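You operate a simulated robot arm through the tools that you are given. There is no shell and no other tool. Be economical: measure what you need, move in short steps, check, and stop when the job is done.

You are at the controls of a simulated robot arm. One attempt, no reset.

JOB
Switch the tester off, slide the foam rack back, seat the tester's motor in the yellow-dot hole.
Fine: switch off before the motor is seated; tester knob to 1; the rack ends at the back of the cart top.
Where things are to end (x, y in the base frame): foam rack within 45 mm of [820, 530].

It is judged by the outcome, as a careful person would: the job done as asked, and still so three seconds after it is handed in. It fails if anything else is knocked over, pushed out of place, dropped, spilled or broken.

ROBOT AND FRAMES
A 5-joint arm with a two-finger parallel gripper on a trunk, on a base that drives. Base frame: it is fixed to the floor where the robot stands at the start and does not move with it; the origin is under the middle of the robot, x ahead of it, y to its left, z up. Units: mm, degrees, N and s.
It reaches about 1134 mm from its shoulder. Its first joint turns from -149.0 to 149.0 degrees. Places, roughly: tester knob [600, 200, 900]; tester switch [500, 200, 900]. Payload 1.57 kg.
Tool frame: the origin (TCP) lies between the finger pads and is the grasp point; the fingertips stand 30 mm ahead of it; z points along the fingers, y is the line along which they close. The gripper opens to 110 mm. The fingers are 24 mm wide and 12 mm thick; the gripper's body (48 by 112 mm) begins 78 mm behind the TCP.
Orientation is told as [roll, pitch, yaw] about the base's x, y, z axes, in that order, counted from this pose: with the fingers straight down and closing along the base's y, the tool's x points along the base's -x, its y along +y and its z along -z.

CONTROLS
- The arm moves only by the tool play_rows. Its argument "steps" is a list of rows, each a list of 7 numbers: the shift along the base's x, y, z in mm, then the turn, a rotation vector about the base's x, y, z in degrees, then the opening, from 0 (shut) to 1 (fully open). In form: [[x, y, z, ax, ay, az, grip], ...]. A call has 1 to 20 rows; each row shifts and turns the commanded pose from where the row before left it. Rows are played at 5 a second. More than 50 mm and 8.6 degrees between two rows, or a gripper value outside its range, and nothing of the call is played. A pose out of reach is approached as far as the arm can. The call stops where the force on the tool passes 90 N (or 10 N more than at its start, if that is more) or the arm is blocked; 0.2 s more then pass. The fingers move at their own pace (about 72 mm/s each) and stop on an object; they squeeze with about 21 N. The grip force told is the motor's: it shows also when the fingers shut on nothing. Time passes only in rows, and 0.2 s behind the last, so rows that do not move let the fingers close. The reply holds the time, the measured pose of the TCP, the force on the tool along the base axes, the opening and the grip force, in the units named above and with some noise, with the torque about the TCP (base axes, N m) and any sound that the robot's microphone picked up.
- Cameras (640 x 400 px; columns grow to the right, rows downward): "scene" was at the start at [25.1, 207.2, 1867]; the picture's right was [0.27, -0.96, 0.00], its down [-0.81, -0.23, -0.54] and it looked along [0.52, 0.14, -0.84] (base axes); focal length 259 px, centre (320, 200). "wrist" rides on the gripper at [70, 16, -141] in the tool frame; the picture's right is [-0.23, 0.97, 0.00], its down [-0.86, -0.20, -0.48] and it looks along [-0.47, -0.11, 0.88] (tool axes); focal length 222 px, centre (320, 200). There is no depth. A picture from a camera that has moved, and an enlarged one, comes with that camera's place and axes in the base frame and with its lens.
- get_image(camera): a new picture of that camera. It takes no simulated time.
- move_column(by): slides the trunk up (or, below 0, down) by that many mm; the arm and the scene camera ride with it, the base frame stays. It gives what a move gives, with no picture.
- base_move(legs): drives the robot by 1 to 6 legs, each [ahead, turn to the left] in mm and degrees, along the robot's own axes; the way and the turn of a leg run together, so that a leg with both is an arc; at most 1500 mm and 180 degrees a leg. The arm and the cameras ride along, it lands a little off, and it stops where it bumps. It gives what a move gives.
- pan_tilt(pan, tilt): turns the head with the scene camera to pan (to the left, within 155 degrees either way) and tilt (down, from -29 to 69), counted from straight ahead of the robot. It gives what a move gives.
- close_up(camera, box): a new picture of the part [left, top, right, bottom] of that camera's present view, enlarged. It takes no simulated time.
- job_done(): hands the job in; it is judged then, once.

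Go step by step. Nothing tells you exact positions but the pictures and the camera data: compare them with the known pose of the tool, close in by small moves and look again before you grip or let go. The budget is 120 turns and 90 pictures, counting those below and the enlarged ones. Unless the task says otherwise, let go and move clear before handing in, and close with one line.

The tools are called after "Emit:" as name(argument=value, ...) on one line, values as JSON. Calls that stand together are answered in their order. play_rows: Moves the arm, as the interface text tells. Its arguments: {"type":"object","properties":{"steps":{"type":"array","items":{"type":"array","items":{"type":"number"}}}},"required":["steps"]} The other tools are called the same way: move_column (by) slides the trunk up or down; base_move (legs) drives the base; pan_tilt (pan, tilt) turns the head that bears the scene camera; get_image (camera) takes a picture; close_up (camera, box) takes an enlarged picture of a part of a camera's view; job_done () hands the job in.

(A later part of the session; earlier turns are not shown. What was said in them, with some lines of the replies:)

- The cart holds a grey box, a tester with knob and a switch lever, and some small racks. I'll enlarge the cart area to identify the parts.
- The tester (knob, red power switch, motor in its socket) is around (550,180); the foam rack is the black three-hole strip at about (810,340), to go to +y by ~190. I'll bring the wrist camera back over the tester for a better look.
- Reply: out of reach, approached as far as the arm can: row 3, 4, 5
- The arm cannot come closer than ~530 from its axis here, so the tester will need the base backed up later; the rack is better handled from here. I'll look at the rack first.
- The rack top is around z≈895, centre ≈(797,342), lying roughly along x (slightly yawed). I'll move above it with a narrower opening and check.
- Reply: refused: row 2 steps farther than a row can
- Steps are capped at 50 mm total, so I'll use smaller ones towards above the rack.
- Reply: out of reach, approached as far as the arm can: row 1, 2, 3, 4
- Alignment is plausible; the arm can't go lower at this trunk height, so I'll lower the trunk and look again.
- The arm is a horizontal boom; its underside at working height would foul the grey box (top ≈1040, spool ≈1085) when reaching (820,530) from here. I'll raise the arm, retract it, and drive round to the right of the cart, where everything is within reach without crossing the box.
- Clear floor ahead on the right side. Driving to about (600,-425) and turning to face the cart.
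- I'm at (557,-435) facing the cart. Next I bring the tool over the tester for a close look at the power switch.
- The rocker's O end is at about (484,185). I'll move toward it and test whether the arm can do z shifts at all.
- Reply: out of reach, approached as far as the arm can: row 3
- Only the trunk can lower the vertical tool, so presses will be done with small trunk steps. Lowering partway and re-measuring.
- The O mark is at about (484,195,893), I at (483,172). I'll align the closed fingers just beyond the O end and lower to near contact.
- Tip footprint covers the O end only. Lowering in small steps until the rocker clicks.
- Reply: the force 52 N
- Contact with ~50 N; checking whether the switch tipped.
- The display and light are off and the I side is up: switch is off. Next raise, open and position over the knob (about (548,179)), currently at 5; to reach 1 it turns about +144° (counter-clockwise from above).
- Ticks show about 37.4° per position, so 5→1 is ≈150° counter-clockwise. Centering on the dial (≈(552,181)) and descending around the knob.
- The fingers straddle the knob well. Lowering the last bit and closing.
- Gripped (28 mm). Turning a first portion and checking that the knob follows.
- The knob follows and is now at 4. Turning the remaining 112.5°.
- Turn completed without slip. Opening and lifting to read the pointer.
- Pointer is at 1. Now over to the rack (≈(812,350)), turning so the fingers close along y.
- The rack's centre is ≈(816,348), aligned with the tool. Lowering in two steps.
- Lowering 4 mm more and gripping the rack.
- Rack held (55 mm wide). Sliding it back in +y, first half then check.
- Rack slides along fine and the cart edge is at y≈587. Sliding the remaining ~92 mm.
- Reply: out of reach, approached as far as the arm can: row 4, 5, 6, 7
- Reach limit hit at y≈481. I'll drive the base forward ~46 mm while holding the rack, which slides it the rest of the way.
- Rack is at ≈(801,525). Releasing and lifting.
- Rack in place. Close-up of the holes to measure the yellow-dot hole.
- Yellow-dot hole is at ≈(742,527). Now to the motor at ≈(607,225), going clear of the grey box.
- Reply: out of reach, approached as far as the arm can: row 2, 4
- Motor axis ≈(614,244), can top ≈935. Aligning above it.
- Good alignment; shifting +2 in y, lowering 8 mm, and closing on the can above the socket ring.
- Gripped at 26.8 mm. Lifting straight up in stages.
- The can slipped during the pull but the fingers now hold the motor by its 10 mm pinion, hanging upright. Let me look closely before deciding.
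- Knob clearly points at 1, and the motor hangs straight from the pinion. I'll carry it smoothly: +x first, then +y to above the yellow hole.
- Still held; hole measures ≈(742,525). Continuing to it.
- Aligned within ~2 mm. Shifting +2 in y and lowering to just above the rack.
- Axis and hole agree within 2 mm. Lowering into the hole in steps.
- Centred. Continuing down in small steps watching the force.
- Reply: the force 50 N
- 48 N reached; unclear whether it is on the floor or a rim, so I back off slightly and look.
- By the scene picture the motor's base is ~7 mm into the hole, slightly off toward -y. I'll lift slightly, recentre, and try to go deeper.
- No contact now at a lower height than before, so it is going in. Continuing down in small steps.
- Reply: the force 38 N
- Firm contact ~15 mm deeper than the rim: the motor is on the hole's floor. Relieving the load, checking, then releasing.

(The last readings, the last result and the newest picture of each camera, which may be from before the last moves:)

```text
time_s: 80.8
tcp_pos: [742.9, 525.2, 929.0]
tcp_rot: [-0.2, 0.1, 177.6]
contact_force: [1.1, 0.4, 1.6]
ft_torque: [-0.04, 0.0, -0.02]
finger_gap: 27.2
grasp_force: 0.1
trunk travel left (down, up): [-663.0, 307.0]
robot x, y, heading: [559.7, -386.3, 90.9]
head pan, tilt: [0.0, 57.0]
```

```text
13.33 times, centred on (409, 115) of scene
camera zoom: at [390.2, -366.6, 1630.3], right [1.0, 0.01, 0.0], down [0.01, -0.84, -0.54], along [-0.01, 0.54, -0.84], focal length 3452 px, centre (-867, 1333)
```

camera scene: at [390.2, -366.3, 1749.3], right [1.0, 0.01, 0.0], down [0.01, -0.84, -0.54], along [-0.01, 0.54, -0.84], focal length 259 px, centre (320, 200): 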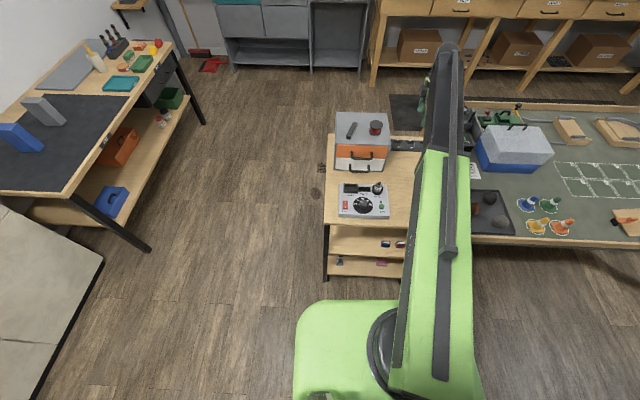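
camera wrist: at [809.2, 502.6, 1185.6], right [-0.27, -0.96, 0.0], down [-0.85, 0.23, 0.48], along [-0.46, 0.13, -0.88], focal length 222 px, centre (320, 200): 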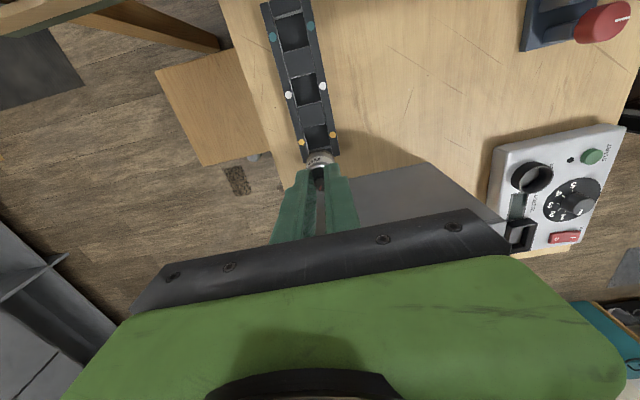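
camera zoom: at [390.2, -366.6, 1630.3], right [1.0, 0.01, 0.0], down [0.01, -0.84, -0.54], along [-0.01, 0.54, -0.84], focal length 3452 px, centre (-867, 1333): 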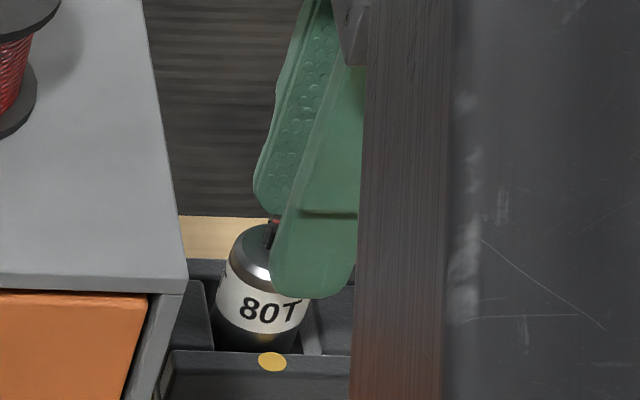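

The motor stands upright in the yellow-dot hole, free of the fingers. Rising clear and inspecting.

Emit:
move_column(by=180)

Emit:
play_rows(steps=[[8, -40, 0, 0, 0, 0, 0.25], [8, -40, 0, 0, 0, 0, 0.25], [8, -40, 0, 0, 0, 0, 0.25]])

Emit:
get_image(camera="wrist")

Emit:
close_up(camera="scene", box=[320, 100, 440, 220])

```text
time_s: 82.8
tcp_pos: [742.6, 527.7, 1110.1]
tcp_rot: [-0.1, 0.1, 177.8]
contact_force: [-0.3, 0.0, 0.1]
ft_torque: [0.0, -0.01, 0.0]
finger_gap: 27.6
grasp_force: 0.1
trunk travel left (down, up): [-843.0, 127.0]
robot x, y, heading: [561.1, -387.5, 91.0]
head pan, tilt: [0.0, 57.0]
```

```text
time_s: 83.6
tcp_pos: [770.4, 403.8, 1111.0]
tcp_rot: [-0.2, 0.1, 177.8]
contact_force: [-0.4, -0.2, 0.5]
ft_torque: [0.01, -0.02, 0.0]
finger_gap: 27.4
grasp_force: 0.1
trunk travel left (down, up): [-843.0, 127.0]
robot x, y, heading: [556.9, -389.6, 90.7]
head pan, tilt: [0.0, 57.0]
```

```text
16 pictures are left
camera wrist: at [836.7, 382.7, 1251.1], right [-0.27, -0.96, 0.0], down [-0.85, 0.23, 0.48], along [-0.46, 0.13, -0.88], focal length 222 px, centre (320, 200)
```

wrist: 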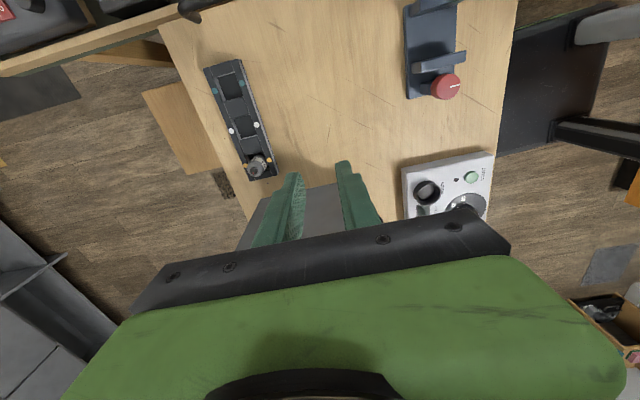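

```text
3.33 times, centred on (380, 160) of scene
camera zoom: at [390.5, -367.4, 1810.4], right [1.0, 0.01, 0.0], down [0.01, -0.84, -0.55], along [-0.01, 0.55, -0.84], focal length 863 px, centre (120, 333)
```

zoom: 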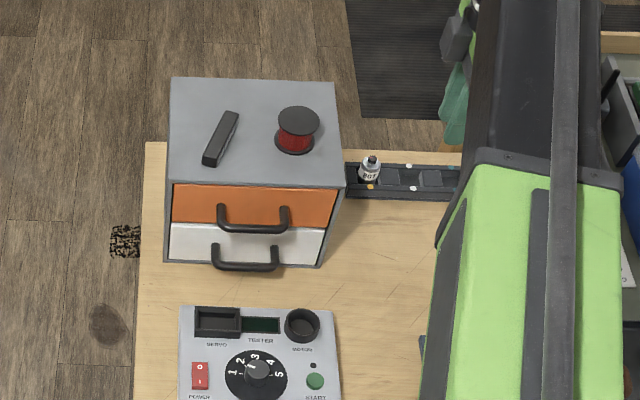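

Rack ≈(803,523), within tolerance. A last close check of motor and knob/switch.

Emit:
close_up(camera="wrist", box=[190, 50, 300, 200])

Emit:
close_up(camera="scene", box=[335, 185, 390, 225])

```text
2.67 times, centred on (245, 125) of wrist
camera zoom: at [836.7, 382.7, 1251.1], right [-0.27, -0.96, 0.0], down [-0.85, 0.23, 0.48], along [-0.46, 0.13, -0.88], focal length 592 px, centre (520, 400)
```

zoom: 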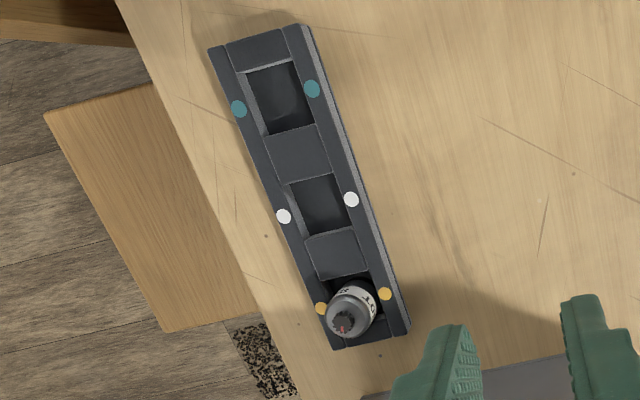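

```text
10.00 times, centred on (362, 205) of scene
camera zoom: at [390.5, -367.4, 1810.4], right [1.0, 0.01, 0.0], down [0.01, -0.84, -0.55], along [-0.01, 0.55, -0.84], focal length 2589 px, centre (-105, 150)
```

zoom: 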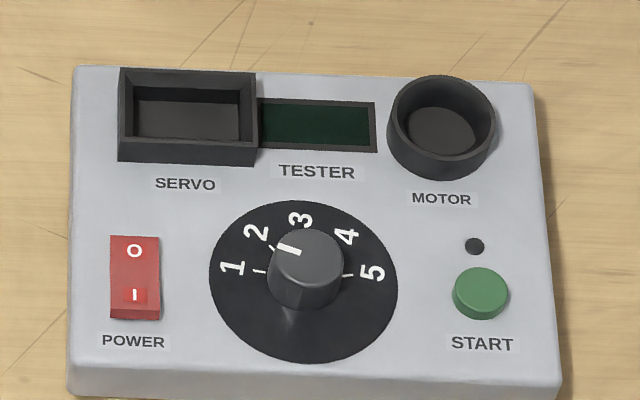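

Everything is in place, but the knob pointer looks a few degrees shy of 1 in this oblique view. I'll take the wrist camera over it for a true reading.

Emit:
play_rows(steps=[[0, -45, 0, 0, 0, 0, 0.4], [0, -45, 0, 0, 0, 0, 0.4], [0, -45, 0, 0, 0, 0, 0.4], [0, -45, 0, 0, 0, 0, 0.4], [-45, -8, 0, 0, 0, 0, 0.4], [-45, -8, 0, 0, 0, 0, 0.4], [-45, -8, 0, 0, 0, 0, 0.4], [-45, -8, 0, 0, 0, 0, 0.4], [-38, -10, 0, 0, 0, 0, 0.4]])

Emit:
move_column(by=-105)

Emit:
close_up(camera="wrist", box=[240, 80, 400, 220])

```text
time_s: 85.6
tcp_pos: [547.4, 188.5, 1108.9]
tcp_rot: [-0.2, 0.1, 177.7]
contact_force: [0.1, 0.3, -0.2]
ft_torque: [0.01, 0.01, -0.02]
finger_gap: 43.8
grasp_force: 0.1
trunk travel left (down, up): [-843.0, 127.0]
robot x, y, heading: [554.6, -387.6, 90.6]
head pan, tilt: [0.0, 57.0]
```

```text
time_s: 87.0
tcp_pos: [548.2, 187.9, 1005.3]
tcp_rot: [-0.2, 0.2, 177.7]
contact_force: [-0.7, 0.0, 1.0]
ft_torque: [-0.04, -0.03, 0.0]
finger_gap: 44.1
grasp_force: 0.2
trunk travel left (down, up): [-738.0, 232.0]
robot x, y, heading: [554.9, -385.3, 90.9]
head pan, tilt: [0.0, 57.0]
```

```text
2.86 times, centred on (320, 150) of wrist
camera zoom: at [616.2, 167.4, 1145.7], right [-0.27, -0.96, 0.0], down [-0.85, 0.23, 0.48], along [-0.46, 0.13, -0.88], focal length 635 px, centre (320, 343)
```

zoom: 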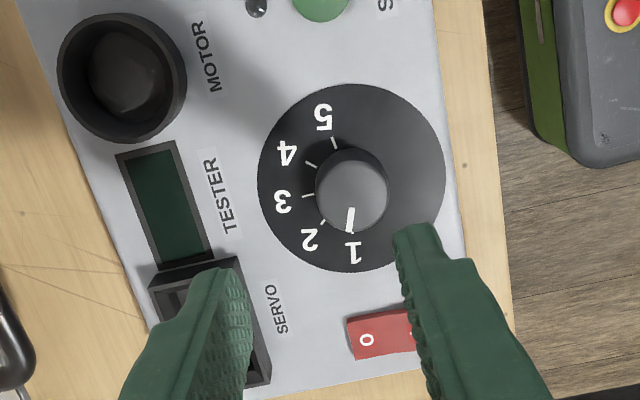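

Viewed squarely, the pointer is about 7° short of 1 (toward 2). I'll regrip the knob and trim it by +7°.

Emit:
play_rows(steps=[[3.5, -7.5, 0, 0, 0, 0, 0.42], [0, 0, 0, 0, 0, 0, 0.42]])

Emit:
move_column(by=-55)

Emit:
close_up(camera="wrist", box=[220, 80, 420, 240])

```text
time_s: 87.5
tcp_pos: [552.7, 187.2, 1004.1]
tcp_rot: [-0.1, 0.1, 177.7]
contact_force: [0.3, -0.4, -0.2]
ft_torque: [0.0, -0.02, 0.0]
finger_gap: 46.0
grasp_force: 0.0
out of reach, approached as far as the arm can: row 1
trunk travel left (down, up): [-738.0, 232.0]
robot x, y, heading: [559.6, -387.3, 90.8]
head pan, tilt: [0.0, 57.0]
```

```text
time_s: 88.5
tcp_pos: [552.2, 185.8, 950.1]
tcp_rot: [-0.1, 0.0, 177.7]
contact_force: [0.2, -0.1, 0.3]
ft_torque: [0.02, 0.01, -0.01]
finger_gap: 46.5
grasp_force: 0.1
trunk travel left (down, up): [-683.0, 287.0]
robot x, y, heading: [560.3, -390.2, 90.8]
head pan, tilt: [0.0, 57.0]
```

```text
2.50 times, centred on (320, 160) of wrist
camera zoom: at [619.8, 166.8, 1090.7], right [-0.27, -0.96, 0.0], down [-0.85, 0.23, 0.48], along [-0.46, 0.13, -0.88], focal length 555 px, centre (320, 300)
```

zoom: 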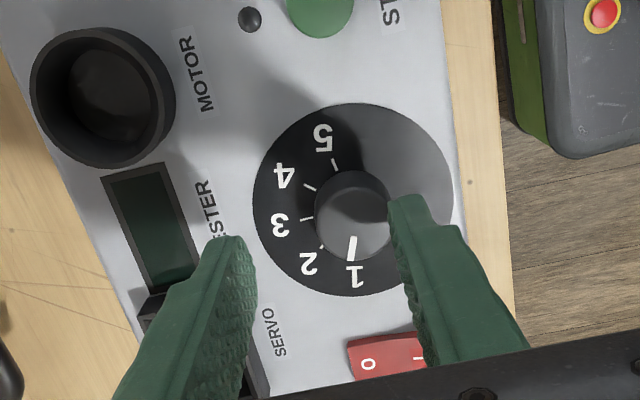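

Arm is at its minimum radius; raising a little and backing the base ~15 mm.

Emit:
move_column(by=50)

Emit:
base_move(legs=[[-20, 0]])

Emit:
play_rows(steps=[[0, 0, 0, 0, 0, 0, 0.42]])

```text
time_s: 89.4
tcp_pos: [553.2, 185.7, 1000.2]
tcp_rot: [-0.1, 0.2, 177.6]
contact_force: [-0.3, -0.3, -0.8]
ft_torque: [0.0, 0.0, 0.01]
finger_gap: 46.1
grasp_force: 0.1
trunk travel left (down, up): [-733.0, 237.0]
robot x, y, heading: [554.9, -387.5, 91.0]
head pan, tilt: [0.0, 57.0]
```

```text
time_s: 90.2
tcp_pos: [551.9, 164.8, 999.9]
tcp_rot: [0.0, 0.1, 177.8]
contact_force: [-0.5, -0.8, -0.4]
ft_torque: [0.01, 0.03, -0.01]
finger_gap: 46.1
grasp_force: 0.2
trunk travel left (down, up): [-733.0, 237.0]
robot x, y, heading: [554.8, -405.8, 91.1]
head pan, tilt: [0.0, 57.0]
```

```text
time_s: 90.6
tcp_pos: [552.5, 166.5, 1000.7]
tcp_rot: [-0.1, 0.2, 177.8]
contact_force: [-0.7, 0.6, -0.1]
ft_torque: [-0.02, 0.03, 0.02]
finger_gap: 46.0
grasp_force: 0.1
trunk travel left (down, up): [-733.0, 237.0]
robot x, y, heading: [555.8, -404.3, 90.9]
head pan, tilt: [0.0, 57.0]
```

Emit:
play_rows(steps=[[0, 13, 0, 0, 0, 0, 0.42], [0, 0, 0, 0, 0, 0, 0.42]])

Emit:
move_column(by=-55)

Emit:
close_up(camera="wrist", box=[220, 80, 420, 240])

```text
time_s: 91.2
tcp_pos: [552.9, 178.1, 1000.6]
tcp_rot: [-0.1, 0.1, 177.8]
contact_force: [-0.5, -0.8, 1.5]
ft_torque: [0.04, -0.01, 0.0]
finger_gap: 45.7
grasp_force: 0.1
trunk travel left (down, up): [-733.0, 237.0]
robot x, y, heading: [554.9, -409.2, 90.9]
head pan, tilt: [0.0, 57.0]
```

```text
time_s: 92.2
tcp_pos: [553.1, 178.4, 944.0]
tcp_rot: [0.0, 0.0, 177.7]
contact_force: [0.4, -0.8, 0.2]
ft_torque: [0.0, -0.03, -0.01]
finger_gap: 46.4
grasp_force: 0.0
trunk travel left (down, up): [-678.0, 292.0]
robot x, y, heading: [561.5, -405.7, 91.0]
head pan, tilt: [0.0, 57.0]
```

```text
2.50 times, centred on (320, 160) of wrist
camera zoom: at [620.6, 158.5, 1085.7], right [-0.27, -0.96, 0.0], down [-0.85, 0.23, 0.48], along [-0.46, 0.13, -0.88], focal length 555 px, centre (320, 300)
```

zoom: 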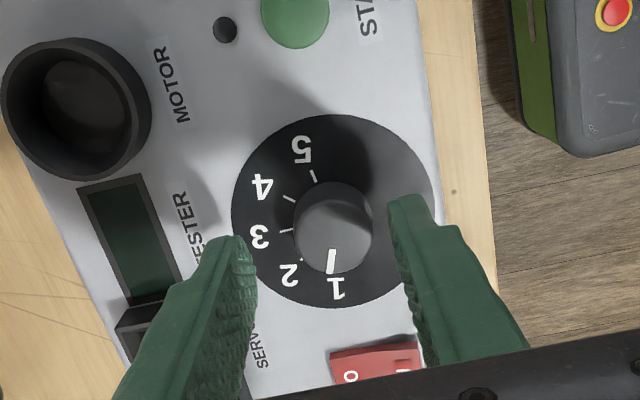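

Emit:
move_column(by=-20)

Emit:
play_rows(steps=[[0, 0, 0, 0, 0, 0, 0.3], [0, 0, 0, 0, 0, 0, 0.15], [0, 0, 0, 0, 0, 0, 0], [0, 0, 0, 0, 0, 0, 0], [0, 0, 0, 0, 0, 3.5, 0], [0, 0, 0, 0, 0, 3.5, 0], [0, 0, 0, 0, 0, 0, 0]])

Emit:
play_rows(steps=[[0, 0, 0, 0, 0, 0, 0.2], [0, 0, 0, 0, 0, 0, 0.42], [0, 0, 0, 0, 0, 0, 0.42]])

Emit:
move_column(by=80)

Emit:
close_up(camera="wrist", box=[240, 80, 400, 220])

```text
time_s: 92.8
tcp_pos: [552.5, 177.4, 924.0]
tcp_rot: [-0.1, 0.1, 177.8]
contact_force: [0.6, 0.2, -0.2]
ft_torque: [0.02, 0.01, -0.01]
finger_gap: 46.5
grasp_force: 0.1
trunk travel left (down, up): [-658.0, 312.0]
robot x, y, heading: [557.6, -405.2, 90.9]
head pan, tilt: [0.0, 57.0]
```

```text
time_s: 94.5
tcp_pos: [552.1, 178.7, 926.1]
tcp_rot: [-0.1, 0.2, -175.2]
contact_force: [2.0, -0.4, 4.7]
ft_torque: [-0.04, -0.05, 0.03]
finger_gap: 28.3
grasp_force: 21.3
trunk travel left (down, up): [-658.0, 312.0]
robot x, y, heading: [557.5, -409.1, 90.8]
head pan, tilt: [0.0, 57.0]
```

```text
time_s: 95.2
tcp_pos: [552.1, 179.5, 924.9]
tcp_rot: [-0.1, 0.1, -175.3]
contact_force: [-0.1, 0.6, 0.1]
ft_torque: [0.02, 0.01, -0.04]
finger_gap: 46.3
grasp_force: 0.0
trunk travel left (down, up): [-658.0, 312.0]
robot x, y, heading: [558.2, -406.8, 90.9]
head pan, tilt: [0.0, 57.0]
```

```text
time_s: 96.4
tcp_pos: [552.2, 178.7, 1004.5]
tcp_rot: [-0.1, 0.1, -175.2]
contact_force: [-0.4, -0.1, 0.5]
ft_torque: [-0.02, 0.02, -0.01]
finger_gap: 46.2
grasp_force: 0.2
trunk travel left (down, up): [-738.0, 232.0]
robot x, y, heading: [557.3, -407.1, 91.3]
head pan, tilt: [0.0, 57.0]
```

```text
2.86 times, centred on (320, 150) of wrist
camera zoom: at [622.0, 167.2, 1145.6], right [-0.15, -0.99, 0.0], down [-0.87, 0.13, 0.48], along [-0.47, 0.07, -0.88], focal length 635 px, centre (320, 343)
```

zoom: 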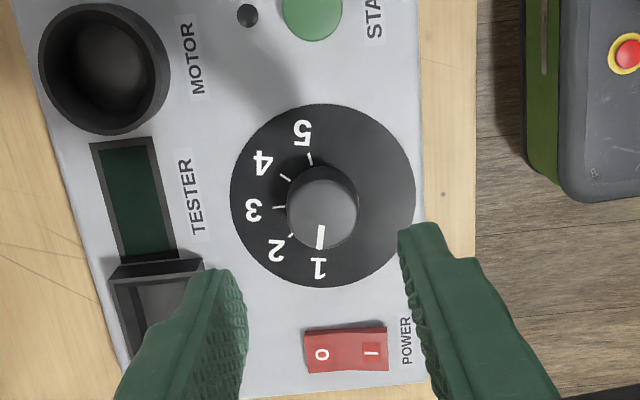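

The pointer now lines up with 1, and the switch shows O pressed. Rising clear and taking a final look.

Emit:
move_column(by=150)

Emit:
close_up(camera="scene", box=[310, 90, 470, 230])

```text
time_s: 98.2
tcp_pos: [553.7, 178.6, 1154.9]
tcp_rot: [0.0, 0.1, -175.2]
contact_force: [-0.1, -0.4, 0.5]
ft_torque: [-0.02, 0.0, -0.03]
finger_gap: 46.1
grasp_force: 0.0
trunk travel left (down, up): [-888.0, 82.0]
robot x, y, heading: [559.9, -406.4, 90.8]
head pan, tilt: [0.0, 57.0]
```

```text
2.86 times, centred on (390, 160) of scene
camera zoom: at [390.5, -387.0, 1855.3], right [1.0, 0.01, 0.0], down [0.01, -0.84, -0.54], along [-0.01, 0.54, -0.84], focal length 740 px, centre (120, 314)
```

zoom: 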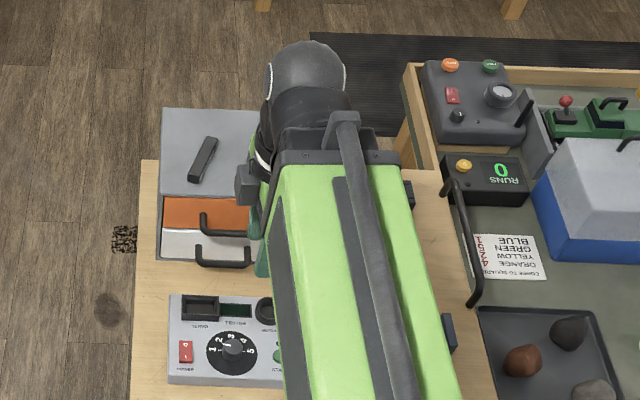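

Nothing has been disturbed, and the tool is clear of the cart. Handing in.

Emit:
job_done()

```text
The job is handed in.
```

The tester is off, its knob is at 1, the foam rack is at about (803, 523) at the back of the cart, and the motor is standing in the yellow-dot hole.
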